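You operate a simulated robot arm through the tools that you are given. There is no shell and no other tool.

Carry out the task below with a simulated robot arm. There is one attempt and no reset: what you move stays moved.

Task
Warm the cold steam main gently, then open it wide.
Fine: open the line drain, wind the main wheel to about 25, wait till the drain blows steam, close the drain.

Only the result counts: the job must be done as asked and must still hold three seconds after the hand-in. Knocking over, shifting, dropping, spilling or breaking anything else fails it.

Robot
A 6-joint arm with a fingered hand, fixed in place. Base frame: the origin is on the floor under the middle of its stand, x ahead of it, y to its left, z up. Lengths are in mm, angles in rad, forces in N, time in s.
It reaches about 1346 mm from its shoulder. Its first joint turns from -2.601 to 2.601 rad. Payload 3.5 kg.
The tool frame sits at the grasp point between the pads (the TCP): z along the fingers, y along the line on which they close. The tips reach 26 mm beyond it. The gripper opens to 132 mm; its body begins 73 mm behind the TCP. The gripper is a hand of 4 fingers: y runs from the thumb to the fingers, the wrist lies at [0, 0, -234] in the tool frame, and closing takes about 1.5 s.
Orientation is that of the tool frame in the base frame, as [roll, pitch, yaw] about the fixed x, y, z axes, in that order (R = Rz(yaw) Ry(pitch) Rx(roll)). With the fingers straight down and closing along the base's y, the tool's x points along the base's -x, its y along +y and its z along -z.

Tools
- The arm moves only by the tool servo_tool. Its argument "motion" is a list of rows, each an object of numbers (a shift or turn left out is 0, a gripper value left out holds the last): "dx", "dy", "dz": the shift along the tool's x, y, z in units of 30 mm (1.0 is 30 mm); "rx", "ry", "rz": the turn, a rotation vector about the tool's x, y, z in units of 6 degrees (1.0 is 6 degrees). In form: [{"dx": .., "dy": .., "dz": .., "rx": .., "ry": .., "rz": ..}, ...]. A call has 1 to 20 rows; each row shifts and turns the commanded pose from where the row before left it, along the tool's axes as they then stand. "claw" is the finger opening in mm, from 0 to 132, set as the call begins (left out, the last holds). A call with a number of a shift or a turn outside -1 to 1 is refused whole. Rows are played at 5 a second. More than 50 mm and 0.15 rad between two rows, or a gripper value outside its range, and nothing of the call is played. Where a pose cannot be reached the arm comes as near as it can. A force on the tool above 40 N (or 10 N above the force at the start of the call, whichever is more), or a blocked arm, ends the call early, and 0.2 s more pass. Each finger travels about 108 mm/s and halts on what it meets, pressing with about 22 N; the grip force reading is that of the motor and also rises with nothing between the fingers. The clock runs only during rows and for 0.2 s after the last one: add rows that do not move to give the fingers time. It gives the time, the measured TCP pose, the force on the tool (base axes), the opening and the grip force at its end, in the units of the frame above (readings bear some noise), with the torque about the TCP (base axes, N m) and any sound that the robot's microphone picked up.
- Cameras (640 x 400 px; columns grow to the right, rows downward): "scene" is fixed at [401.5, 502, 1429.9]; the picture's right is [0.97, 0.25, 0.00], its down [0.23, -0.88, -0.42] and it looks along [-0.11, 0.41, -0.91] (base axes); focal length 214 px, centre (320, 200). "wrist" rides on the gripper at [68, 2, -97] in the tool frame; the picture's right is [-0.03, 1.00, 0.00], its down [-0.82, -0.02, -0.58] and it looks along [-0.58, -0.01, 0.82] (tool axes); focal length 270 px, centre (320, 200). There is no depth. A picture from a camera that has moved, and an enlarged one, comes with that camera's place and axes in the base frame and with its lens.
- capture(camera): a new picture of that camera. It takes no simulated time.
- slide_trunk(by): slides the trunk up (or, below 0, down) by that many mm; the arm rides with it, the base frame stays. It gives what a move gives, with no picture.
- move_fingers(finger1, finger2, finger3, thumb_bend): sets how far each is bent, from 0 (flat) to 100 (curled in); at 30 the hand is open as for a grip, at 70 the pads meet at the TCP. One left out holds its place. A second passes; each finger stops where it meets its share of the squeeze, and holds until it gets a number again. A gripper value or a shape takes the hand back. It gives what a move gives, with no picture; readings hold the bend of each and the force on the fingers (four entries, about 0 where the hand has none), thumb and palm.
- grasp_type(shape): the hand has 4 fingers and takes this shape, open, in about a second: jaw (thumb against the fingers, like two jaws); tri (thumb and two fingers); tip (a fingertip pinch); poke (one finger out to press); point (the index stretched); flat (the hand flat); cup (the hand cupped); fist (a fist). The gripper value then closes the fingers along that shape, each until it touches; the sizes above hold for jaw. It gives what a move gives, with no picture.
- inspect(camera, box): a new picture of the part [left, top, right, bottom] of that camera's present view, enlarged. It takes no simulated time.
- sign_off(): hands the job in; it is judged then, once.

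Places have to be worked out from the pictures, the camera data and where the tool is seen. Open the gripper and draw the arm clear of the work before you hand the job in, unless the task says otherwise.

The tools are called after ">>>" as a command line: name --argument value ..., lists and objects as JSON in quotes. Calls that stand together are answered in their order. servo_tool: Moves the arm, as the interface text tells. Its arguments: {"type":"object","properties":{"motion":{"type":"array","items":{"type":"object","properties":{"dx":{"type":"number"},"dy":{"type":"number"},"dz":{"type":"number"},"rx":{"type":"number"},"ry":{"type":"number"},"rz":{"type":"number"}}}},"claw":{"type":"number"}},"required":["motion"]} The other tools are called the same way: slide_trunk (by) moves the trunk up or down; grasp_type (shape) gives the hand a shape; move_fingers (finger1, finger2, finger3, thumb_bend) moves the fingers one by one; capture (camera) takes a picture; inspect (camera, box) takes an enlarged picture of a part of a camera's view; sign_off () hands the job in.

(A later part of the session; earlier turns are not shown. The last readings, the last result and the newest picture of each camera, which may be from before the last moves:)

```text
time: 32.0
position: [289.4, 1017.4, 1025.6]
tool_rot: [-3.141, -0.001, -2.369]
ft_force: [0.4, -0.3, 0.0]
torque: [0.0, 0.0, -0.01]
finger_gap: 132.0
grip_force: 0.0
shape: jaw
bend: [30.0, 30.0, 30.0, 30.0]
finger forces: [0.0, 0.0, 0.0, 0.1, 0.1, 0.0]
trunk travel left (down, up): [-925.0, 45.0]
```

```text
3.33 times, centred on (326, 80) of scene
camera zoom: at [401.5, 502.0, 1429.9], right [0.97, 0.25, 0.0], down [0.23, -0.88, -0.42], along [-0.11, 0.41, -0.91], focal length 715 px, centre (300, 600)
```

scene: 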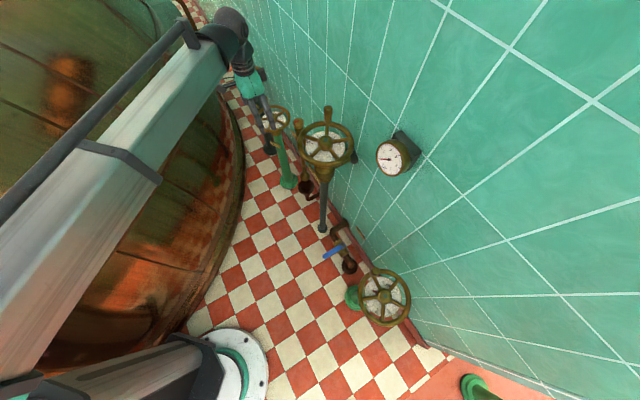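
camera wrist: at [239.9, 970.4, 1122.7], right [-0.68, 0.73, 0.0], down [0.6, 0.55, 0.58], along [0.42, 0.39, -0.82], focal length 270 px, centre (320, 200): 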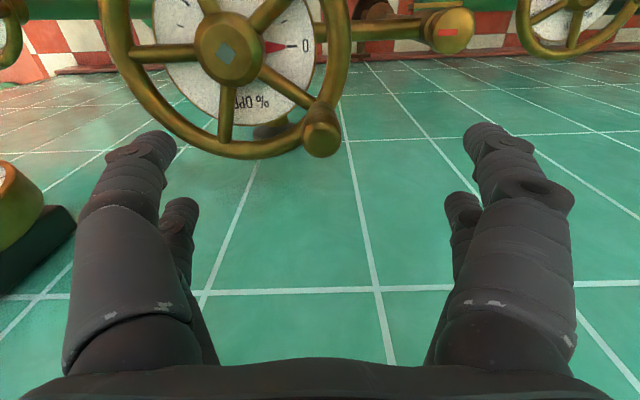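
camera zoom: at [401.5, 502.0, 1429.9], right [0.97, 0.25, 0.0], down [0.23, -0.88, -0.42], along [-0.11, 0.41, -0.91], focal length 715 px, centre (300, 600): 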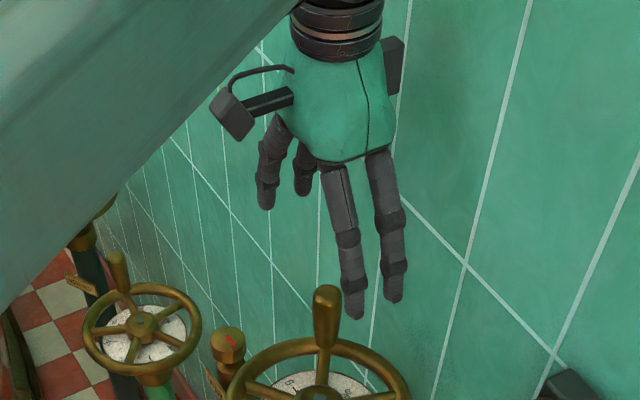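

The pointer sits at 0 and the handle is just ahead of the hand. I'll zoom in to pin down the handle's position and the dial.

>>> inspect --camera "wrist" --box '[240, 60, 400, 160]'

>>> inspect --camera "wrist" --box '[100, 0, 356, 160]'

```text
4.00 times, centred on (320, 110) of wrist
camera zoom: at [239.9, 970.4, 1122.7], right [-0.68, 0.73, 0.0], down [0.6, 0.55, 0.58], along [0.42, 0.39, -0.82], focal length 1081 px, centre (320, 560)
```

zoom: 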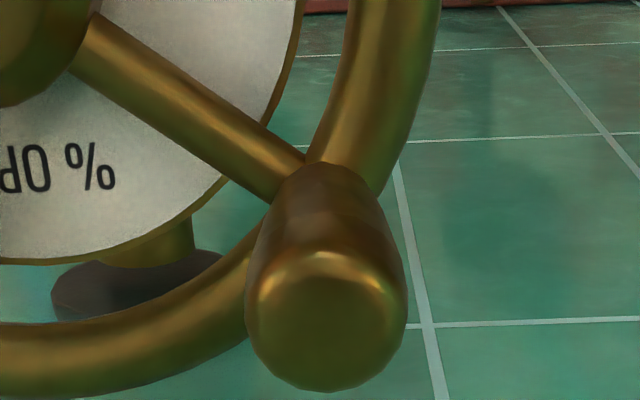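

```text
2.50 times, centred on (228, 80) of wrist
camera zoom: at [239.9, 970.4, 1122.7], right [-0.68, 0.73, 0.0], down [0.6, 0.55, 0.58], along [0.42, 0.39, -0.82], focal length 676 px, centre (550, 500)
```

zoom: 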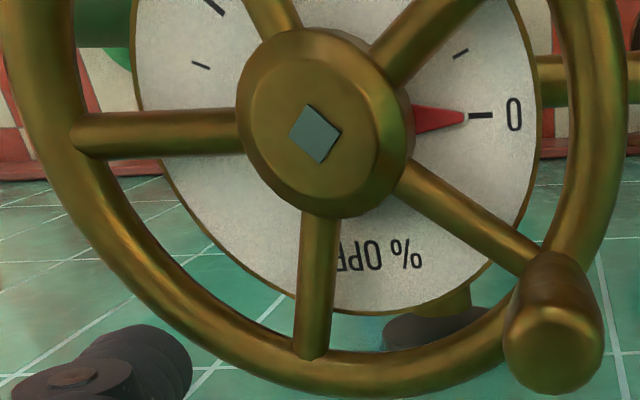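

Handle axis confirmed at (290.5, 1019.5), hub (303, 939), so handle radius ≈ 82 mm. I'll turn the hand 30° so its open fingers straddle the rim rather than the hub, centre over the handle, and lower in steps.

>>> servo_tool --motion '[{"dx": -0.075, "dy": 0.025}, {"rz": -1}, {"rz": -1}, {"rz": -1}, {"rz": -1}, {"rz": -1}]'

>>> slide_trunk --by -60

>>> capture --camera "wrist"

>>> inspect --camera "scene" --box '[230, 50, 422, 170]'

```text
time: 33.4
position: [290.6, 1020.2, 1026.2]
tool_rot: [-3.141, 0.0, -1.844]
ft_force: [0.0, 0.4, -0.2]
torque: [-0.03, 0.0, 0.03]
finger_gap: 132.0
grip_force: 0.0
shape: jaw
bend: [30.0, 30.0, 30.0, 30.0]
finger forces: [0.1, 0.1, 0.0, 0.0, 0.0, 0.0]
trunk travel left (down, up): [-925.0, 45.0]
```

```text
time: 34.4
position: [291.4, 1021.2, 966.5]
tool_rot: [3.141, 0.0, -1.844]
ft_force: [0.3, -0.2, 0.7]
torque: [0.0, 0.01, -0.04]
finger_gap: 131.9
grip_force: 0.1
shape: jaw
bend: [30.0, 30.0, 30.0, 30.0]
finger forces: [0.0, 0.0, 0.1, 0.0, 0.1, 0.0]
trunk travel left (down, up): [-865.0, 105.0]
```

```text
taken
camera wrist: at [270.9, 953.8, 1062.7], right [-0.96, 0.3, 0.0], down [0.24, 0.78, 0.58], along [0.17, 0.55, -0.82], focal length 270 px, centre (320, 200)
```

wrist: 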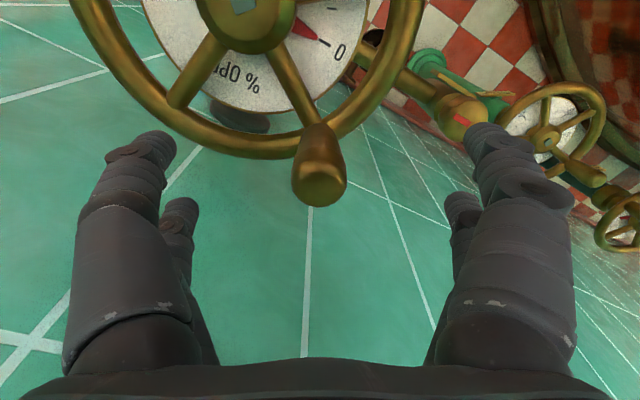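

```text
3.33 times, centred on (326, 110) of scene
camera zoom: at [401.5, 502.0, 1429.9], right [0.97, 0.25, 0.0], down [0.23, -0.88, -0.42], along [-0.11, 0.41, -0.91], focal length 715 px, centre (300, 500)
```

zoom: 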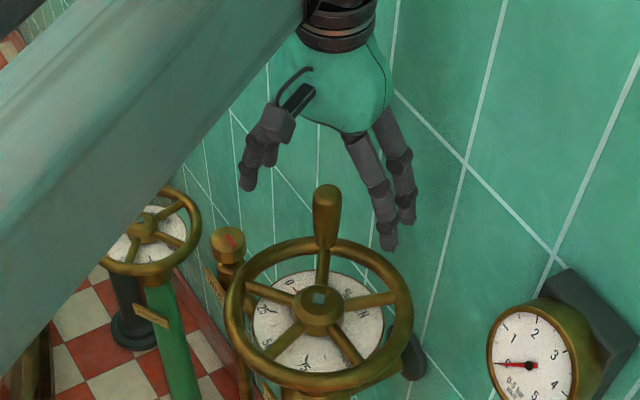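

The handle is centred between the fingers. I'll lower 30 mm more and close around it.

>>> slide_trunk --by -30

>>> servo_tool --motion '[{}, {}, {}, {}, {}, {}, {}, {}]' --claw 0

>>> capture --camera "wrist"

>>> inspect --camera "scene" --box '[230, 50, 422, 170]'

```text
time: 35.1
position: [291.2, 1021.2, 936.5]
tool_rot: [-3.14, 0.0, -1.845]
ft_force: [-0.4, 0.1, 0.2]
torque: [0.02, 0.0, -0.01]
finger_gap: 131.8
grip_force: 0.1
shape: jaw
bend: [30.0, 30.0, 30.0, 30.0]
finger forces: [0.0, 0.0, 0.0, 0.0, 0.0, 0.0]
trunk travel left (down, up): [-835.0, 135.0]
```

```text
time: 36.9
position: [290.5, 1021.8, 934.7]
tool_rot: [3.141, 0.0, -1.845]
ft_force: [1.1, 3.9, -1.6]
torque: [0.06, 0.03, 0.05]
finger_gap: 0.1
grip_force: 21.8
shape: jaw
bend: [69.0, 71.0, 71.0, 70.0]
finger forces: [0.1, 0.0, 0.0, 0.1, 0.0, 0.0]
trunk travel left (down, up): [-835.0, 135.0]
```

```text
taken
camera wrist: at [271.0, 954.6, 1032.0], right [-0.96, 0.3, 0.0], down [0.24, 0.78, 0.58], along [0.17, 0.55, -0.82], focal length 270 px, centre (320, 200)
```

wrist: 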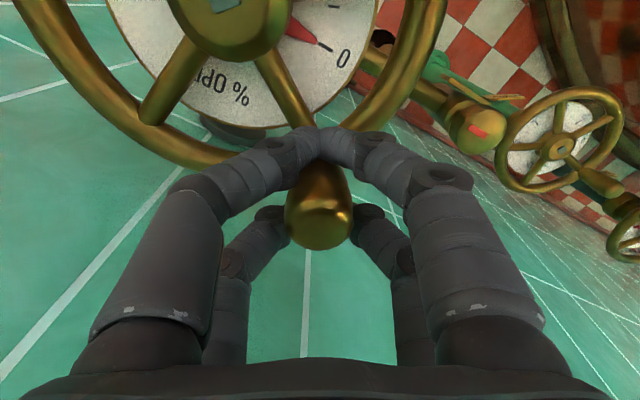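

```text
3.33 times, centred on (326, 110) of scene
camera zoom: at [401.5, 502.0, 1429.9], right [0.97, 0.25, 0.0], down [0.23, -0.88, -0.42], along [-0.11, 0.41, -0.91], focal length 715 px, centre (300, 500)
```

zoom: 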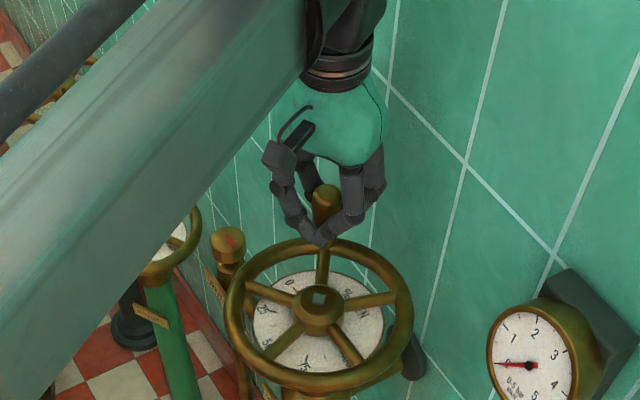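

The fingers cage the handle with only light contact force. I'll trace the first 30° of a circle around the hub counter-clockwise and then check the pointer.

>>> servo_tool --motion '[{"dx": 0.173, "dy": 0.319}, {"dx": 0.208, "dy": 0.295}, {"dx": 0.248, "dy": 0.266}, {"dx": 0.279, "dy": 0.23}, {}]'

>>> capture --camera "wrist"

>>> inspect --camera "scene" --box '[230, 50, 422, 170]'

```text
time: 38.1
position: [249.6, 1003.1, 935.7]
tool_rot: [-3.14, -0.002, -1.846]
ft_force: [-3.8, 12.2, -3.8]
torque: [0.13, 0.11, 0.27]
finger_gap: 0.0
grip_force: 21.7
shape: jaw
bend: [69.0, 70.0, 71.0, 70.0]
finger forces: [0.1, 0.1, 0.0, 0.0, 0.1, 0.0]
trunk travel left (down, up): [-835.0, 135.0]
```

```text
taken
camera wrist: at [230.1, 936.7, 1031.5], right [-0.96, 0.3, 0.0], down [0.24, 0.78, 0.58], along [0.17, 0.55, -0.82], focal length 270 px, centre (320, 200)
```

wrist: 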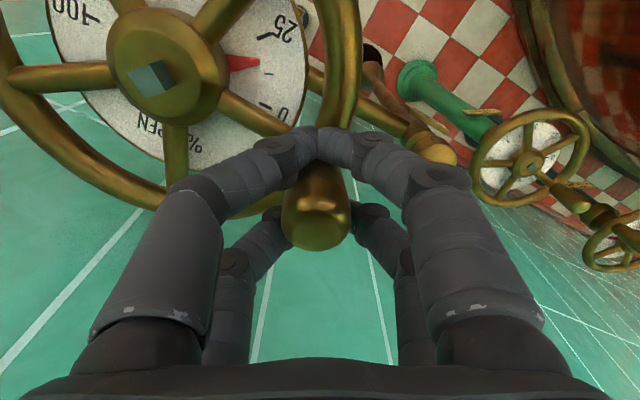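

```text
3.33 times, centred on (326, 110) of scene
camera zoom: at [401.5, 502.0, 1429.9], right [0.97, 0.25, 0.0], down [0.23, -0.88, -0.42], along [-0.11, 0.41, -0.91], focal length 715 px, centre (300, 500)
```

zoom: 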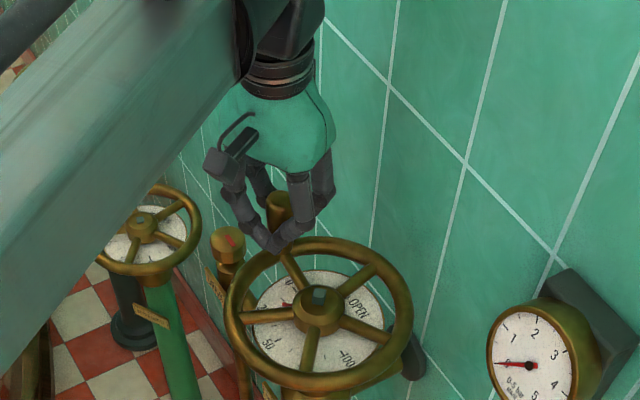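

The wheel turns with the handle and the pointer moves with it. I'll zoom in on the dial to read the position.

>>> inspect --camera "wrist" --box '[160, 0, 352, 120]'

>>> inspect --camera "scene" --box '[295, 120, 359, 160]'

```text
3.33 times, centred on (256, 60) of wrist
camera zoom: at [230.1, 936.7, 1031.5], right [-0.96, 0.3, 0.0], down [0.24, 0.78, 0.58], along [0.17, 0.55, -0.82], focal length 901 px, centre (533, 667)
```

zoom: 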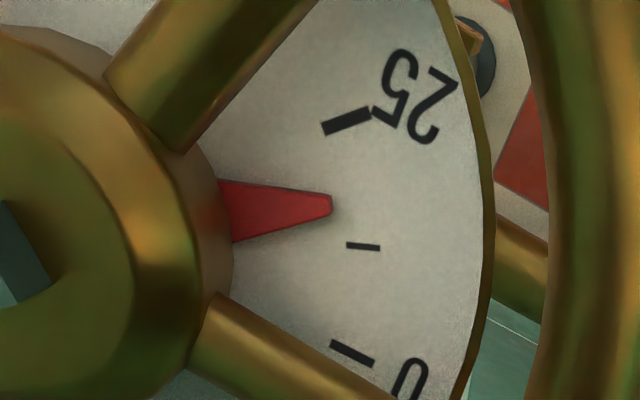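

```text
10.00 times, centred on (327, 140) of scene
camera zoom: at [401.5, 502.0, 1429.9], right [0.97, 0.25, 0.0], down [0.23, -0.88, -0.42], along [-0.11, 0.41, -0.91], focal length 2145 px, centre (250, 800)
```

zoom: 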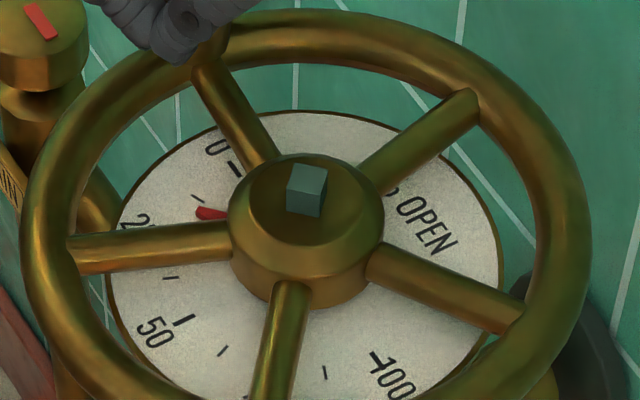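

The pointer reads about 16 after 31° of wheel (≈1.9° per unit), and the ticks confirm 25 lies about 16° further on. I'll turn that much more.

>>> servo_tool --motion '[{"dx": 0.32, "dy": 0.19}, {"dx": 0.343, "dy": 0.149}, {}, {}]'

>>> capture --camera "wrist"

>>> inspect --camera "scene" --box '[295, 120, 359, 160]'

```text
time: 39.1
position: [234.8, 986.1, 934.6]
tool_rot: [-3.141, -0.002, -1.845]
ft_force: [-5.1, 5.6, -6.1]
torque: [0.0, 0.06, 0.18]
finger_gap: 0.0
grip_force: 21.7
shape: jaw
bend: [69.0, 69.0, 71.0, 70.0]
finger forces: [0.0, 0.0, 0.0, 0.0, 0.0, 0.0]
trunk travel left (down, up): [-835.0, 135.0]
```

```text
taken
camera wrist: at [214.7, 919.9, 1031.7], right [-0.96, 0.3, 0.0], down [0.24, 0.78, 0.58], along [0.17, 0.55, -0.82], focal length 270 px, centre (320, 200)
```

wrist: 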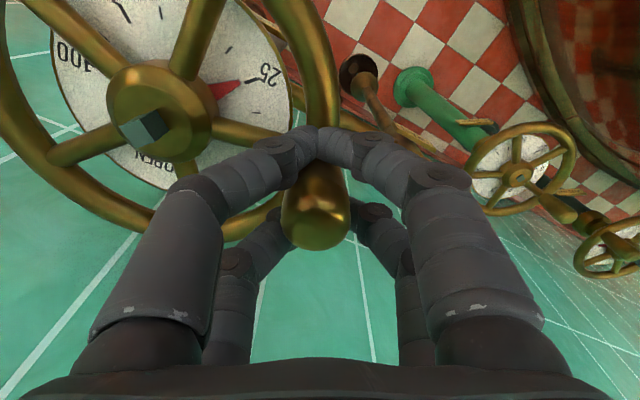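

```text
10.00 times, centred on (327, 140) of scene
camera zoom: at [401.5, 502.0, 1429.9], right [0.97, 0.25, 0.0], down [0.23, -0.88, -0.42], along [-0.11, 0.41, -0.91], focal length 2145 px, centre (250, 800)
```

zoom: 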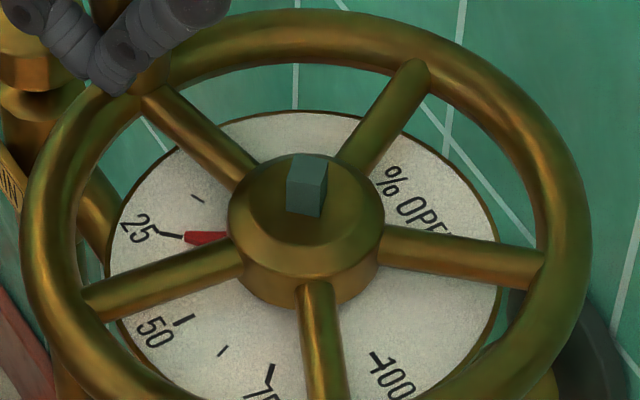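

The pointer now sits on 25. I'll hold still and wait, listening and watching the drain outlet.

>>> servo_tool --motion '[{}, {}, {}, {}, {}, {}, {}, {}, {}, {}]'

>>> inspect --camera "scene" --box '[260, 110, 420, 210]'

>>> capture --camera "wrist"

```text
time: 41.3
position: [234.9, 986.9, 935.5]
tool_rot: [-3.141, 0.001, -1.844]
ft_force: [-4.0, 2.7, -7.2]
torque: [-0.01, 0.06, 0.19]
finger_gap: 0.2
grip_force: 21.6
shape: jaw
bend: [69.0, 69.0, 71.0, 70.0]
finger forces: [0.0, 0.0, 0.0, 0.0, 0.0, 0.1]
trunk travel left (down, up): [-835.0, 135.0]
```

```text
4.00 times, centred on (340, 160) of scene
camera zoom: at [401.5, 502.0, 1429.9], right [0.97, 0.25, 0.0], down [0.23, -0.88, -0.42], along [-0.11, 0.41, -0.91], focal length 858 px, centre (240, 360)
```

zoom: 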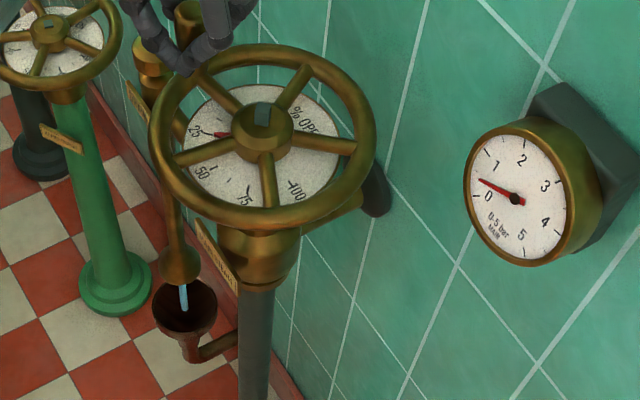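

```text
taken
camera wrist: at [215.0, 920.2, 1031.8], right [-0.96, 0.3, 0.0], down [0.24, 0.78, 0.58], along [0.17, 0.55, -0.82], focal length 270 px, centre (320, 200)
```

wrist: 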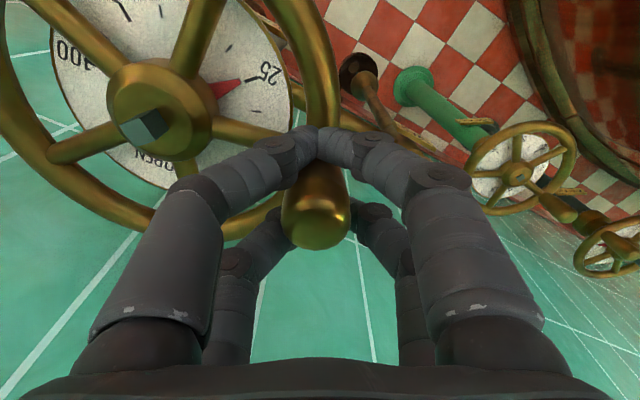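

Water is now running from the drain into the tundish and the gauge is creeping up. I'll keep waiting, checking the outlet until it changes from water to steam.

>>> servo_tool --motion '[{}, {}, {}, {}, {}, {}, {}, {}, {}, {}, {}, {}, {}, {}, {}, {}, {}, {}, {}, {}]'

>>> inspect --camera "scene" --box '[260, 110, 420, 210]'

```text
time: 45.5
position: [233.9, 986.8, 935.2]
tool_rot: [3.141, 0.002, -1.844]
ft_force: [-3.2, 4.7, -6.5]
torque: [-0.04, 0.07, 0.19]
finger_gap: 0.3
grip_force: 21.7
shape: jaw
bend: [69.0, 69.0, 71.0, 70.0]
finger forces: [0.0, 0.1, 0.0, 0.0, 0.1, 0.0]
trunk travel left (down, up): [-835.0, 135.0]
```

```text
4.00 times, centred on (340, 160) of scene
camera zoom: at [401.5, 502.0, 1429.9], right [0.97, 0.25, 0.0], down [0.23, -0.88, -0.42], along [-0.11, 0.41, -0.91], focal length 858 px, centre (240, 360)
```

zoom: 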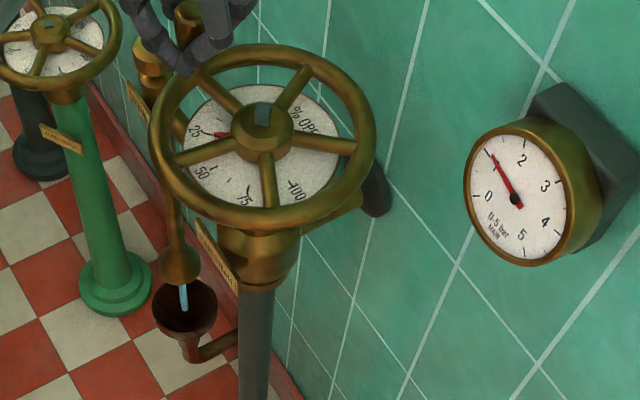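

Pressure is now 1 on the gauge with the drain still running water. I'll zoom on the gauge's lettering and wait on.

>>> inspect --camera "scene" --box '[370, 135, 418, 165]'

>>> servo_tool --motion '[{}, {}, {}, {}, {}, {}, {}, {}, {}, {}, {}, {}, {}, {}, {}]'

>>> inspect --camera "scene" --box '[260, 110, 420, 210]'

```text
13.33 times, centred on (394, 150) of scene
camera zoom: at [401.5, 502.0, 1429.9], right [0.97, 0.25, 0.0], down [0.23, -0.88, -0.42], along [-0.11, 0.41, -0.91], focal length 2860 px, centre (-667, 867)
```

zoom: 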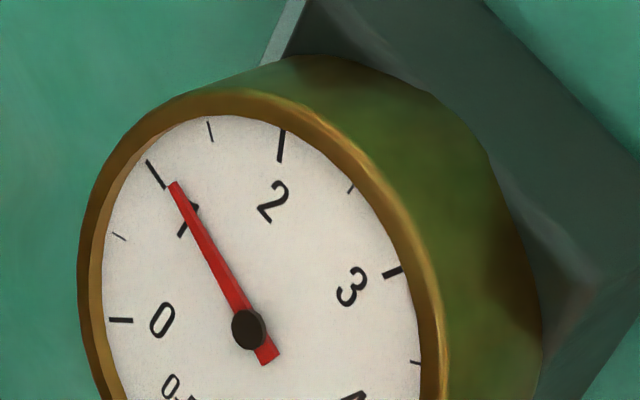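

```text
time: 48.7
position: [234.2, 986.6, 935.1]
tool_rot: [3.141, 0.001, -1.844]
ft_force: [-3.7, 3.6, -6.2]
torque: [-0.01, 0.04, 0.16]
finger_gap: 0.0
grip_force: 21.8
shape: jaw
bend: [69.0, 69.0, 71.0, 70.0]
finger forces: [0.1, 0.0, 0.0, 0.0, 0.1, 0.0]
trunk travel left (down, up): [-835.0, 135.0]
```

```text
4.00 times, centred on (340, 160) of scene
camera zoom: at [401.5, 502.0, 1429.9], right [0.97, 0.25, 0.0], down [0.23, -0.88, -0.42], along [-0.11, 0.41, -0.91], focal length 858 px, centre (240, 360)
```

zoom: 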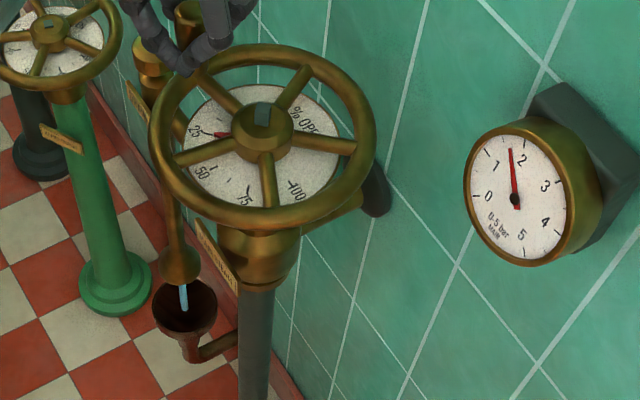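

The gauge (0–5 bar) is at about 1.7 and the drain still runs water. While waiting I'll let go of the handle—opening only partly so the thumb stays clear of the hub—and rise straight up.

>>> servo_tool --motion '[{}, {}, {}, {}, {}]' --claw 62

>>> slide_trunk --by 90

>>> capture --camera "wrist"

>>> inspect --camera "scene" --box '[260, 110, 420, 210]'

```text
time: 49.9
position: [235.8, 986.5, 935.2]
tool_rot: [3.141, -0.001, -1.845]
ft_force: [0.5, 0.2, 0.1]
torque: [-0.04, 0.02, 0.02]
finger_gap: 61.4
grip_force: 0.1
shape: jaw
bend: [73.0, 73.0, 73.0, 70.0]
finger forces: [0.1, 0.1, 0.0, 0.0, 0.1, 0.1]
trunk travel left (down, up): [-835.0, 135.0]
```

```text
time: 51.2
position: [234.7, 985.7, 1025.6]
tool_rot: [3.14, -0.002, -1.846]
ft_force: [0.2, -0.1, 0.5]
torque: [0.01, 0.01, 0.01]
finger_gap: 61.6
grip_force: 0.1
shape: jaw
bend: [73.0, 73.0, 73.0, 70.0]
finger forces: [0.0, 0.1, 0.0, 0.0, 0.0, 0.0]
trunk travel left (down, up): [-925.0, 45.0]
```

```text
taken
camera wrist: at [215.1, 919.4, 1122.5], right [-0.96, 0.3, 0.0], down [0.24, 0.78, 0.58], along [0.17, 0.55, -0.82], focal length 270 px, centre (320, 200)
```

wrist: 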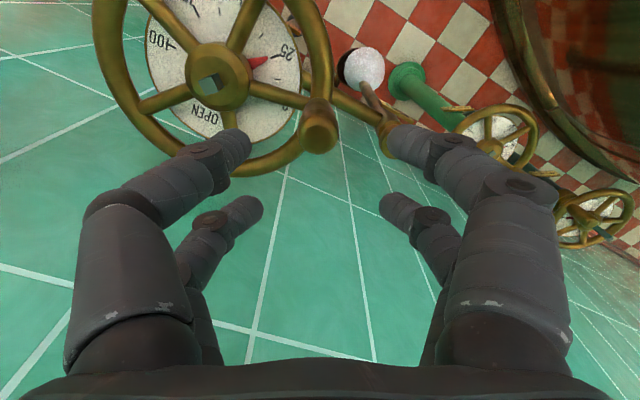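

```text
4.00 times, centred on (340, 160) of scene
camera zoom: at [401.5, 502.0, 1429.9], right [0.97, 0.25, 0.0], down [0.23, -0.88, -0.42], along [-0.11, 0.41, -0.91], focal length 858 px, centre (240, 360)
```

zoom: 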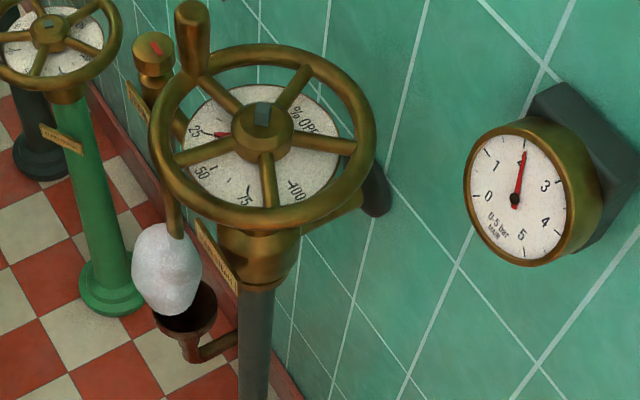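

The drain is now blowing white steam and the gauge reads 2 bar, so it's time to close the drain. I'll move over the knob at height, turning the hand a further 12° so I have a full clockwise stroke.

>>> servo_tool --motion '[{"dx": -0.603, "dy": 0.803}, {"dx": -0.603, "dy": 0.803}, {"dx": -0.603, "dy": 0.803}, {"dx": -0.603, "dy": 0.803}, {"rz": -1}, {"rz": -1}]' --claw 90

>>> capture --camera "wrist"

>>> inspect --camera "scene" --box '[230, 30, 422, 150]'

```text
time: 52.6
position: [161.2, 1081.8, 1025.7]
tool_rot: [-3.141, 0.001, -1.633]
ft_force: [0.4, 0.4, -0.3]
torque: [-0.01, 0.0, -0.02]
finger_gap: 89.8
grip_force: 0.0
shape: jaw
bend: [69.0, 69.0, 69.0, 60.0]
finger forces: [0.1, 0.1, 0.0, 0.0, 0.1, 0.0]
trunk travel left (down, up): [-925.0, 45.0]
```

```text
taken
camera wrist: at [155.8, 1012.4, 1122.7], right [-1.0, 0.09, 0.0], down [0.07, 0.81, 0.58], along [0.05, 0.58, -0.82], focal length 270 px, centre (320, 200)
```

wrist: 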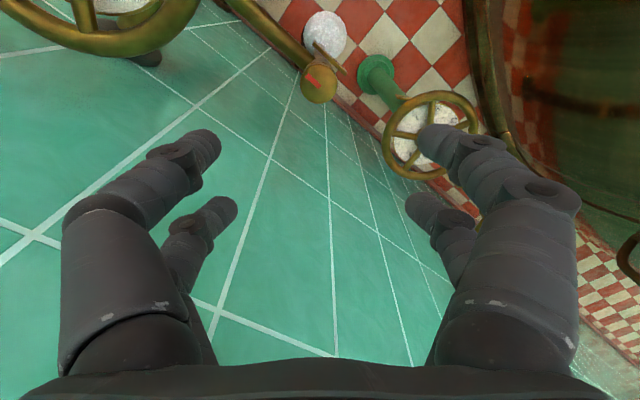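

```text
3.33 times, centred on (326, 90) of scene
camera zoom: at [401.5, 502.0, 1429.9], right [0.97, 0.25, 0.0], down [0.23, -0.88, -0.42], along [-0.11, 0.41, -0.91], focal length 715 px, centre (300, 567)
```

zoom: 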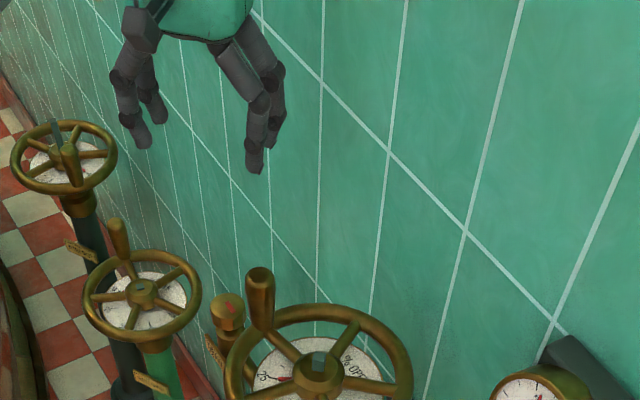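

The hand is over the knob (161, 1082). I'll lower in two stages, checking clearance to the main wheel's handle on the way.

>>> slide_trunk --by -130

>>> capture --camera "wrist"

>>> inspect --camera "scene" --box '[230, 60, 390, 160]'

```text
time: 54.1
position: [162.0, 1081.3, 896.1]
tool_rot: [-3.141, 0.0, -1.637]
ft_force: [0.5, 0.9, 0.0]
torque: [0.0, -0.01, 0.01]
finger_gap: 89.5
grip_force: 0.0
shape: jaw
bend: [69.0, 69.0, 69.0, 60.0]
finger forces: [0.0, 0.1, 0.1, 0.0, 0.0, 0.1]
trunk travel left (down, up): [-795.0, 175.0]
```

```text
taken
camera wrist: at [155.8, 1012.4, 992.7], right [-1.0, 0.09, 0.0], down [0.07, 0.81, 0.58], along [0.05, 0.58, -0.82], focal length 270 px, centre (320, 200)
```

wrist: 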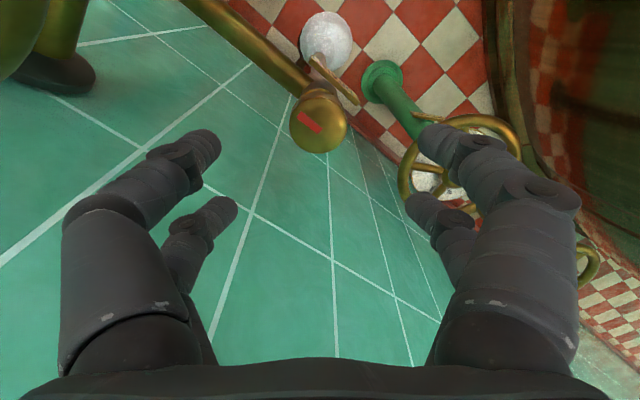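

```text
4.00 times, centred on (310, 110) of scene
camera zoom: at [401.5, 502.0, 1429.9], right [0.97, 0.25, 0.0], down [0.23, -0.88, -0.42], along [-0.11, 0.41, -0.91], focal length 858 px, centre (360, 560)
```

zoom: 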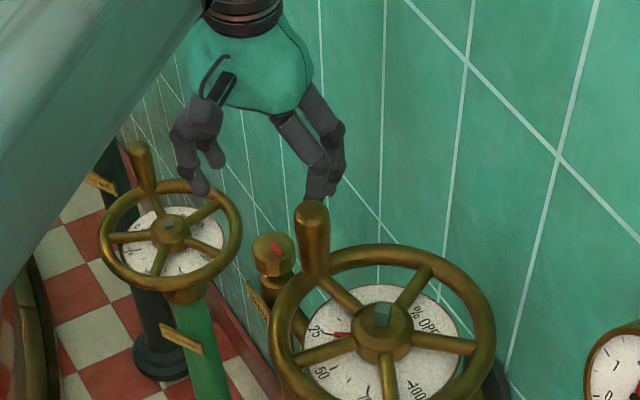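

Clearances look fine, with the handle well to the side. I'll lower the last 90 mm and close on the knob.

>>> slide_trunk --by -90

>>> servo_tool --motion '[{}, {}, {}, {}, {}, {}]' --claw 0

>>> capture --camera "wrist"

```text
time: 55.4
position: [160.8, 1083.0, 806.4]
tool_rot: [3.14, 0.001, -1.636]
ft_force: [0.2, -0.6, 0.5]
torque: [0.01, -0.01, -0.01]
finger_gap: 89.7
grip_force: 0.0
shape: jaw
bend: [69.0, 69.0, 69.0, 60.0]
finger forces: [0.1, 0.0, 0.1, 0.0, 0.0, 0.0]
trunk travel left (down, up): [-705.0, 265.0]
```

```text
time: 56.8
position: [161.2, 1082.0, 804.7]
tool_rot: [-3.141, 0.0, -1.636]
ft_force: [-0.1, 0.4, -4.0]
torque: [0.02, -0.05, -0.01]
finger_gap: 21.4
grip_force: 22.0
shape: jaw
bend: [73.0, 73.0, 73.0, 70.0]
finger forces: [21.9, 17.5, 20.9, 0.1, 16.1, 0.0]
trunk travel left (down, up): [-705.0, 265.0]
```

```text
taken
camera wrist: at [155.9, 1012.9, 902.2], right [-1.0, 0.09, 0.0], down [0.07, 0.81, 0.58], along [0.05, 0.57, -0.82], focal length 270 px, centre (320, 200)
```

wrist: 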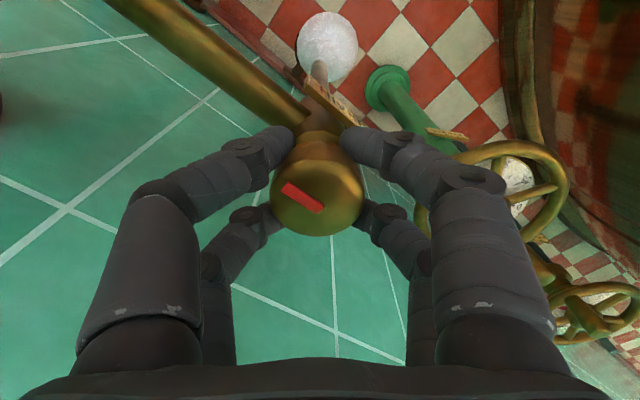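

Good four-point grip on the knob. I'll twist clockwise to close.

>>> servo_tool --motion '[{"rz": 1}, {"rz": 1}, {"rz": 1}, {"rz": 1}, {"rz": 1}, {"rz": 1}, {"rz": 1}, {"rz": 1}, {"rz": 1}, {"rz": 1}]'

>>> capture --camera "wrist"

```text
time: 59.0
position: [162.7, 1083.4, 805.3]
tool_rot: [3.141, 0.001, -2.686]
ft_force: [4.0, 8.0, -0.9]
torque: [0.1, -0.09, 0.02]
finger_gap: 20.6
grip_force: 21.8
shape: jaw
bend: [73.0, 73.0, 73.0, 70.0]
finger forces: [22.6, 22.1, 23.1, 0.0, 15.6, 0.0]
trunk travel left (down, up): [-705.0, 265.0]
```

```text
taken
camera wrist: at [100.8, 1052.8, 902.0], right [-0.42, 0.91, 0.0], down [0.74, 0.34, 0.58], along [0.53, 0.24, -0.82], focal length 270 px, centre (320, 200)
```

wrist: 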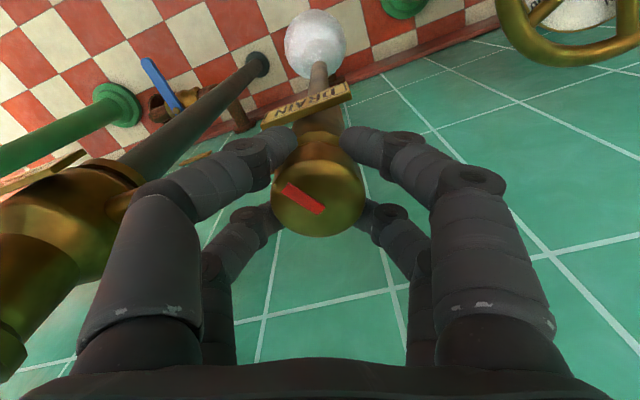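

The knob follows the hand (60° so far). I'll continue about 42° to bring it firmly to the closed stop.

>>> servo_tool --motion '[{"rz": 1}, {"rz": 1}, {"rz": 1}, {"rz": 1}, {"rz": 1}, {"rz": 1}, {"rz": 0.7}]'

>>> capture --camera "wrist"

>>> inspect --camera "scene" --box '[260, 110, 420, 210]'

```text
time: 60.6
position: [162.0, 1082.3, 805.7]
tool_rot: [-3.14, 0.001, 2.897]
ft_force: [13.2, 4.6, -1.8]
torque: [0.16, -0.21, 1.1]
finger_gap: 19.8
grip_force: 21.7
shape: jaw
bend: [73.0, 73.0, 73.0, 71.0]
finger forces: [39.0, 19.7, 44.8, 0.1, 14.3, 0.0]
trunk travel left (down, up): [-705.0, 265.0]
```

```text
taken
camera wrist: at [97.0, 1098.6, 901.9], right [0.27, 0.96, 0.0], down [0.79, -0.22, 0.58], along [0.56, -0.15, -0.82], focal length 270 px, centre (320, 200)
```

wrist: 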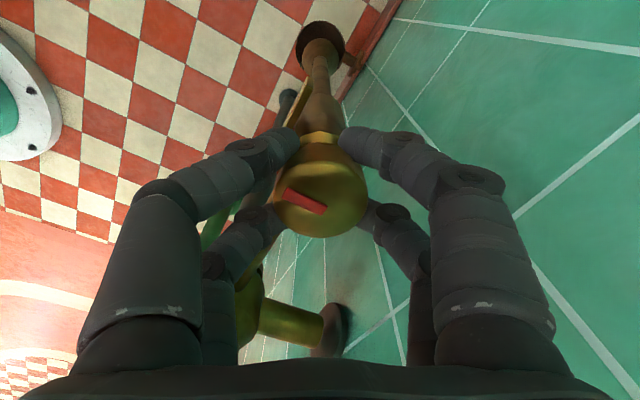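

```text
4.00 times, centred on (340, 160) of scene
camera zoom: at [401.5, 502.0, 1429.9], right [0.97, 0.25, 0.0], down [0.23, -0.88, -0.42], along [-0.11, 0.41, -0.91], focal length 858 px, centre (240, 360)
```

zoom: 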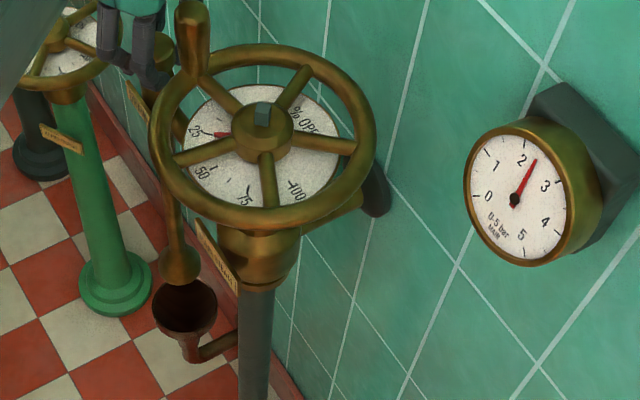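

The steam has stopped and the torque reached 1.1 N·m against the stop: the drain is closed. I'll release the knob and rise clear.

>>> servo_tool --motion '[{}, {}, {}, {}, {}]' --claw 90

>>> slide_trunk --by 220

>>> inspect --camera "scene" --box '[260, 80, 420, 180]'

>>> capture --camera "wrist"

```text
time: 61.8
position: [162.6, 1081.0, 807.0]
tool_rot: [-3.141, 0.0, 2.899]
ft_force: [-0.5, 0.2, -0.3]
torque: [0.03, -0.02, -0.01]
finger_gap: 89.8
grip_force: 0.0
shape: jaw
bend: [69.0, 69.0, 69.0, 60.0]
finger forces: [0.0, 0.0, 0.0, 0.1, 0.0, 0.0]
trunk travel left (down, up): [-705.0, 265.0]
```

```text
time: 64.1
position: [161.1, 1081.3, 1025.4]
tool_rot: [-3.141, -0.001, 2.898]
ft_force: [-1.0, 0.1, -0.5]
torque: [-0.01, 0.0, -0.01]
finger_gap: 90.0
grip_force: 0.1
shape: jaw
bend: [69.0, 69.0, 69.0, 60.0]
finger forces: [0.0, 0.0, 0.1, 0.0, 0.0, 0.1]
trunk travel left (down, up): [-925.0, 45.0]
```

```text
4.00 times, centred on (340, 130) of scene
camera zoom: at [401.5, 502.0, 1429.9], right [0.97, 0.25, 0.0], down [0.23, -0.88, -0.42], along [-0.11, 0.41, -0.91], focal length 858 px, centre (240, 480)
```

zoom: 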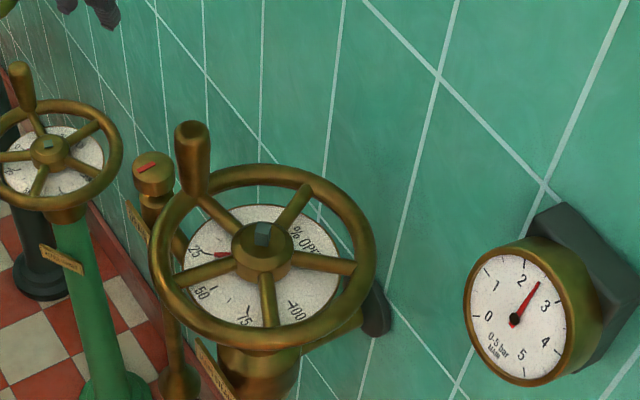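

```text
taken
camera wrist: at [95.7, 1098.6, 1122.5], right [0.27, 0.96, 0.0], down [0.79, -0.22, 0.58], along [0.56, -0.15, -0.82], focal length 270 px, centre (320, 200)
```

wrist: 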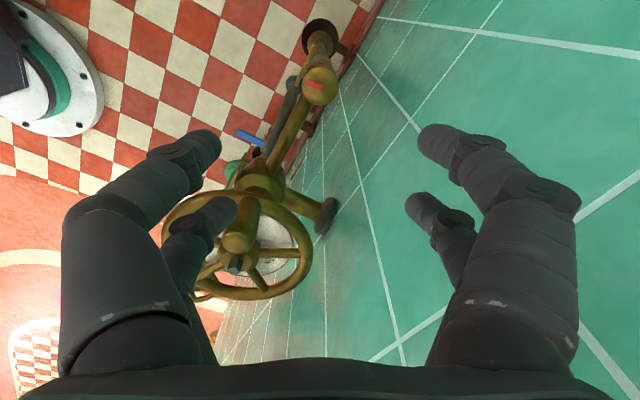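

The drain mark is back in its original closed position and the main holds 2.5 bar. Now to open the main fully: I'll move back above the wheel handle at about (235, 986), keeping this hand orientation, which keeps the open fingers away from the hub.

>>> servo_tool --motion '[{"dx": -0.789, "dy": -0.6225}, {"dx": -0.789, "dy": -0.6225}, {"dx": -0.789, "dy": -0.6225}, {"dx": -0.789, "dy": -0.6225}, {}]' --claw 75

>>> capture --camera "wrist"

>>> inspect --camera "scene" --box '[230, 50, 422, 170]'

```text
time: 65.3
position: [237.4, 984.1, 1026.0]
tool_rot: [-3.141, 0.001, 2.898]
ft_force: [-0.1, 0.6, 0.7]
torque: [-0.02, 0.02, -0.01]
finger_gap: 75.5
grip_force: 0.3
shape: jaw
bend: [72.0, 72.0, 72.0, 70.0]
finger forces: [0.0, 0.0, 0.0, 0.0, 0.0, 0.0]
trunk travel left (down, up): [-925.0, 45.0]
```

```text
taken
camera wrist: at [170.5, 1001.1, 1122.7], right [0.27, 0.96, 0.0], down [0.79, -0.22, 0.58], along [0.56, -0.15, -0.82], focal length 270 px, centre (320, 200)
```

wrist: 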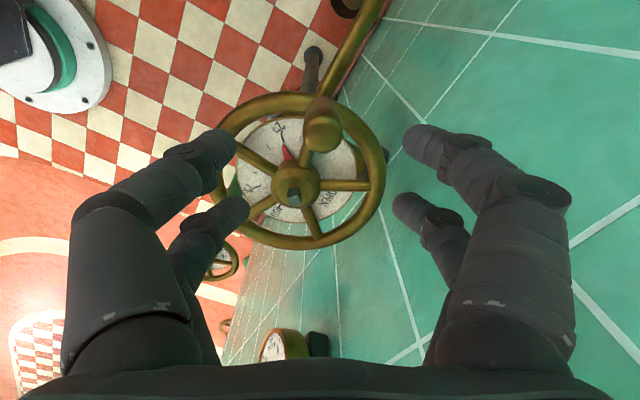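

```text
3.33 times, centred on (326, 110) of scene
camera zoom: at [401.5, 502.0, 1429.9], right [0.97, 0.25, 0.0], down [0.23, -0.88, -0.42], along [-0.11, 0.41, -0.91], focal length 715 px, centre (300, 500)
```

zoom: 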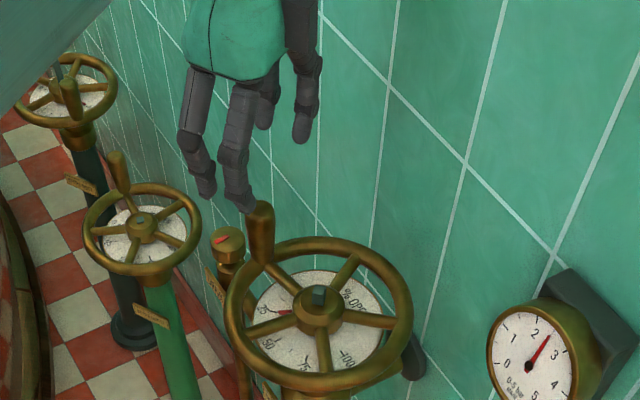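

The handle axis appears at about (232, 986), about 5 mm from the TCP. I'll correct for that and lower 90 mm around the handle.

>>> servo_tool --motion '[{"dx": 0.15, "dy": 0.03}]'

>>> slide_trunk --by -50

>>> capture --camera "wrist"

```text
time: 65.7
position: [230.8, 985.5, 1026.0]
tool_rot: [3.14, 0.001, 2.899]
ft_force: [0.6, 0.7, 0.2]
torque: [0.02, 0.02, -0.02]
finger_gap: 75.5
grip_force: 0.1
shape: jaw
bend: [72.0, 72.0, 72.0, 70.0]
finger forces: [0.0, 0.0, 0.0, 0.0, 0.1, 0.0]
trunk travel left (down, up): [-925.0, 45.0]
```

```text
time: 66.6
position: [231.8, 987.0, 975.5]
tool_rot: [3.141, 0.0, 2.898]
ft_force: [0.2, 0.1, 0.0]
torque: [0.0, -0.01, 0.0]
finger_gap: 75.6
grip_force: 0.0
shape: jaw
bend: [72.0, 72.0, 72.0, 70.0]
finger forces: [0.1, 0.1, 0.1, 0.1, 0.0, 0.0]
trunk travel left (down, up): [-875.0, 95.0]
```

```text
taken
camera wrist: at [166.0, 1003.5, 1072.7], right [0.27, 0.96, 0.0], down [0.79, -0.22, 0.58], along [0.56, -0.15, -0.82], focal length 270 px, centre (320, 200)
```

wrist: 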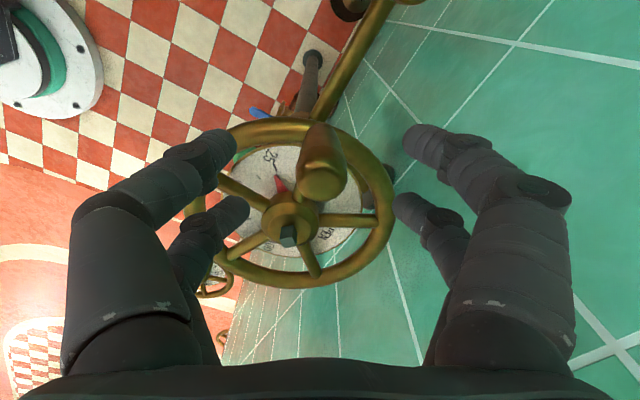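

A closer look puts the handle at (236, 985.5), so I'll shift back 4 mm, lower 40 mm and close the cage.

>>> servo_tool --motion '[{"dx": -0.13}]'

>>> slide_trunk --by -40

>>> servo_tool --motion '[{}, {}, {}, {}, {}, {}]' --claw 0

>>> capture --camera "wrist"

>>> inspect --camera "scene" --box '[250, 80, 410, 180]'

```text
time: 67.0
position: [235.7, 985.3, 976.8]
tool_rot: [3.141, 0.0, 2.898]
ft_force: [0.7, -0.8, -0.2]
torque: [0.01, -0.03, -0.01]
finger_gap: 75.5
grip_force: 0.0
shape: jaw
bend: [72.0, 72.0, 72.0, 70.0]
finger forces: [0.0, 0.0, 0.0, 0.1, 0.0, 0.0]
trunk travel left (down, up): [-875.0, 95.0]
```

```text
time: 67.9
position: [234.5, 985.3, 936.7]
tool_rot: [-3.141, 0.0, 2.9]
ft_force: [-0.5, -0.1, -0.5]
torque: [-0.02, 0.0, 0.02]
finger_gap: 75.6
grip_force: 0.1
shape: jaw
bend: [72.0, 72.0, 72.0, 70.0]
finger forces: [0.0, 0.1, 0.0, 0.0, 0.0, 0.1]
trunk travel left (down, up): [-835.0, 135.0]
```

```text
time: 69.3
position: [236.1, 986.2, 936.0]
tool_rot: [3.142, -0.001, 2.898]
ft_force: [5.6, -3.2, -3.6]
torque: [-0.07, -0.07, 0.03]
finger_gap: 0.0
grip_force: 21.6
shape: jaw
bend: [68.0, 71.0, 71.0, 70.0]
finger forces: [0.0, 0.1, 0.0, 0.1, 0.0, 0.1]
trunk travel left (down, up): [-835.0, 135.0]
```

```text
taken
camera wrist: at [170.4, 1002.4, 1032.4], right [0.27, 0.96, 0.0], down [0.79, -0.22, 0.58], along [0.56, -0.15, -0.82], focal length 270 px, centre (320, 200)
```

wrist: 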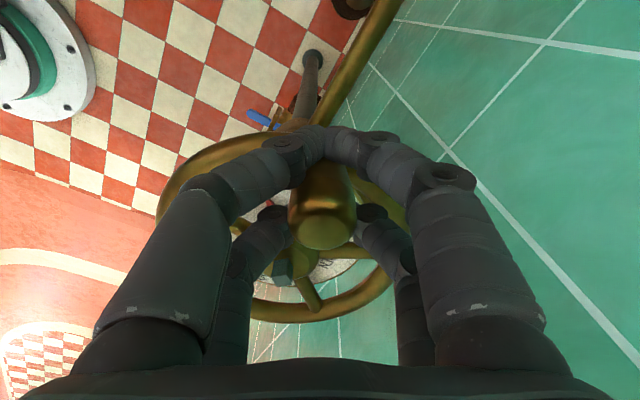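

```text
4.00 times, centred on (330, 130) of scene
camera zoom: at [401.5, 502.0, 1429.9], right [0.97, 0.25, 0.0], down [0.23, -0.88, -0.42], along [-0.11, 0.41, -0.91], focal length 858 px, centre (280, 480)
```

zoom: 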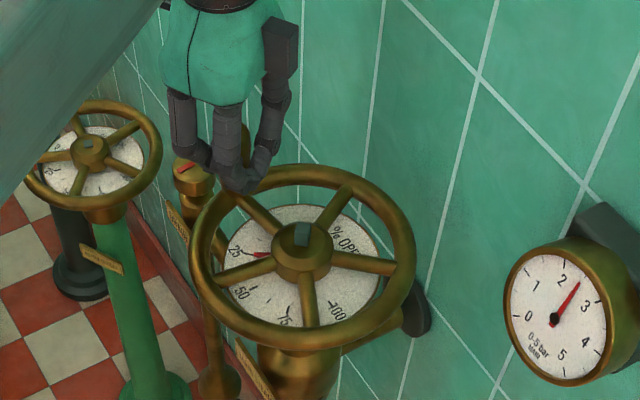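

The handle is caged again, pointer still at 25. I'll turn the next 30° counter-clockwise and check tracking.

>>> servo_tool --motion '[{"dx": 0.105, "dy": -0.347}, {"dx": 0.058, "dy": -0.357}, {"dx": 0.011, "dy": -0.362}, {"dx": -0.036, "dy": -0.36}, {}]'

>>> capture --camera "wrist"

>>> inspect --camera "scene" --box '[250, 80, 410, 180]'

```text
time: 70.5
position: [222.0, 947.0, 936.3]
tool_rot: [3.141, 0.0, 2.9]
ft_force: [8.1, 5.6, -2.4]
torque: [0.13, -0.04, 0.2]
finger_gap: 0.0
grip_force: 22.1
shape: jaw
bend: [68.0, 71.0, 71.0, 70.0]
finger forces: [0.1, 0.0, 0.0, 0.0, 0.0, 0.1]
trunk travel left (down, up): [-835.0, 135.0]
```

```text
taken
camera wrist: at [156.1, 962.8, 1031.9], right [0.27, 0.96, 0.0], down [0.79, -0.22, 0.58], along [0.56, -0.15, -0.82], focal length 270 px, centre (320, 200)
```

wrist: 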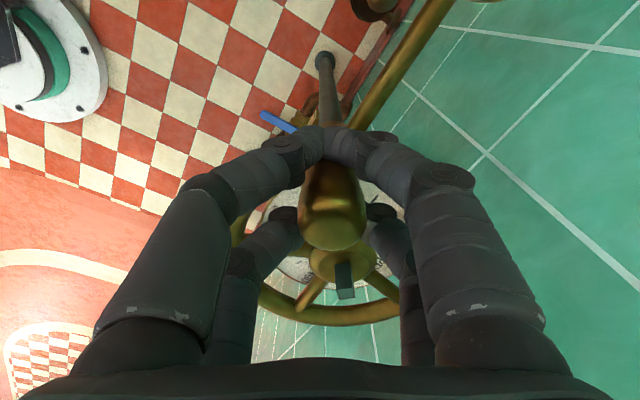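

```text
4.00 times, centred on (330, 130) of scene
camera zoom: at [401.5, 502.0, 1429.9], right [0.97, 0.25, 0.0], down [0.23, -0.88, -0.42], along [-0.11, 0.41, -0.91], focal length 858 px, centre (280, 480)
```

zoom: 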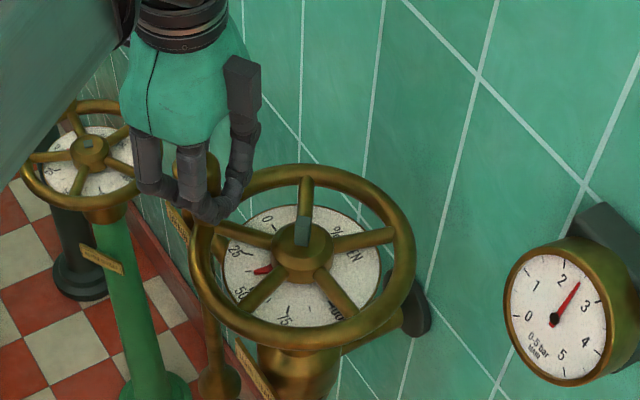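

Tracking well: the pointer is around 40 with modest force. I'll continue another 60°.

>>> servo_tool --motion '[{"dx": -0.083, "dy": -0.352}, {"dx": -0.128, "dy": -0.339}, {"dx": -0.171, "dy": -0.319}, {"dx": -0.211, "dy": -0.294}, {"dx": -0.248, "dy": -0.264}, {"dx": -0.28, "dy": -0.229}, {"dx": -0.308, "dy": -0.191}, {"dx": -0.33, "dy": -0.149}, {}]'

>>> capture --camera "wrist"

>>> inspect --camera "scene" --box '[250, 80, 410, 180]'

```text
time: 72.5
position: [257.3, 867.8, 936.5]
tool_rot: [-3.14, -0.001, 2.897]
ft_force: [-15.6, -10.8, -5.7]
torque: [-0.19, 0.24, 0.35]
finger_gap: 0.0
grip_force: 21.9
shape: jaw
bend: [67.0, 70.0, 72.0, 70.0]
finger forces: [0.0, 0.1, 0.0, 0.0, 0.0, 0.0]
trunk travel left (down, up): [-835.0, 135.0]
```

```text
taken
camera wrist: at [191.1, 885.4, 1033.2], right [0.27, 0.96, 0.0], down [0.79, -0.22, 0.58], along [0.56, -0.15, -0.82], focal length 270 px, centre (320, 200)
```

wrist: 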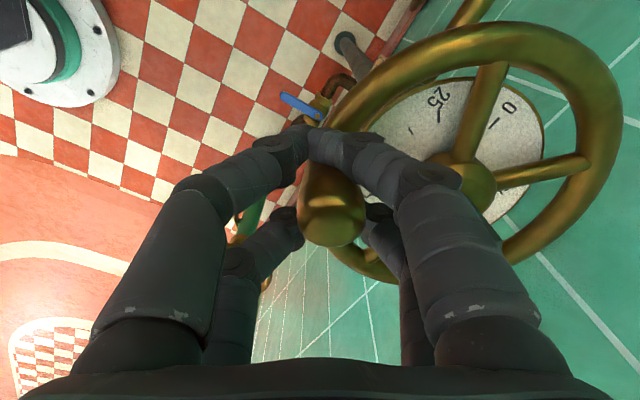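

```text
4.00 times, centred on (330, 130) of scene
camera zoom: at [401.5, 502.0, 1429.9], right [0.97, 0.25, 0.0], down [0.23, -0.88, -0.42], along [-0.11, 0.41, -0.91], focal length 858 px, centre (280, 480)
```

zoom: 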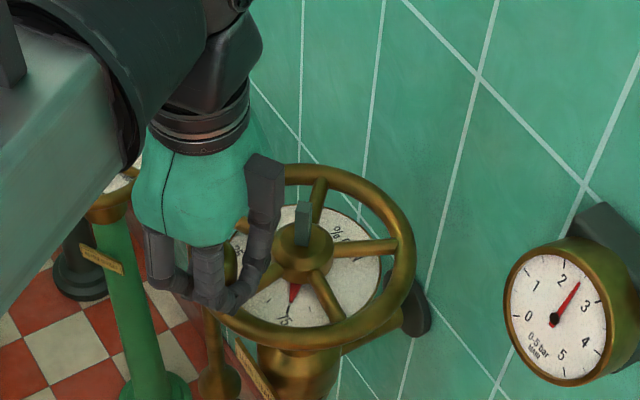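

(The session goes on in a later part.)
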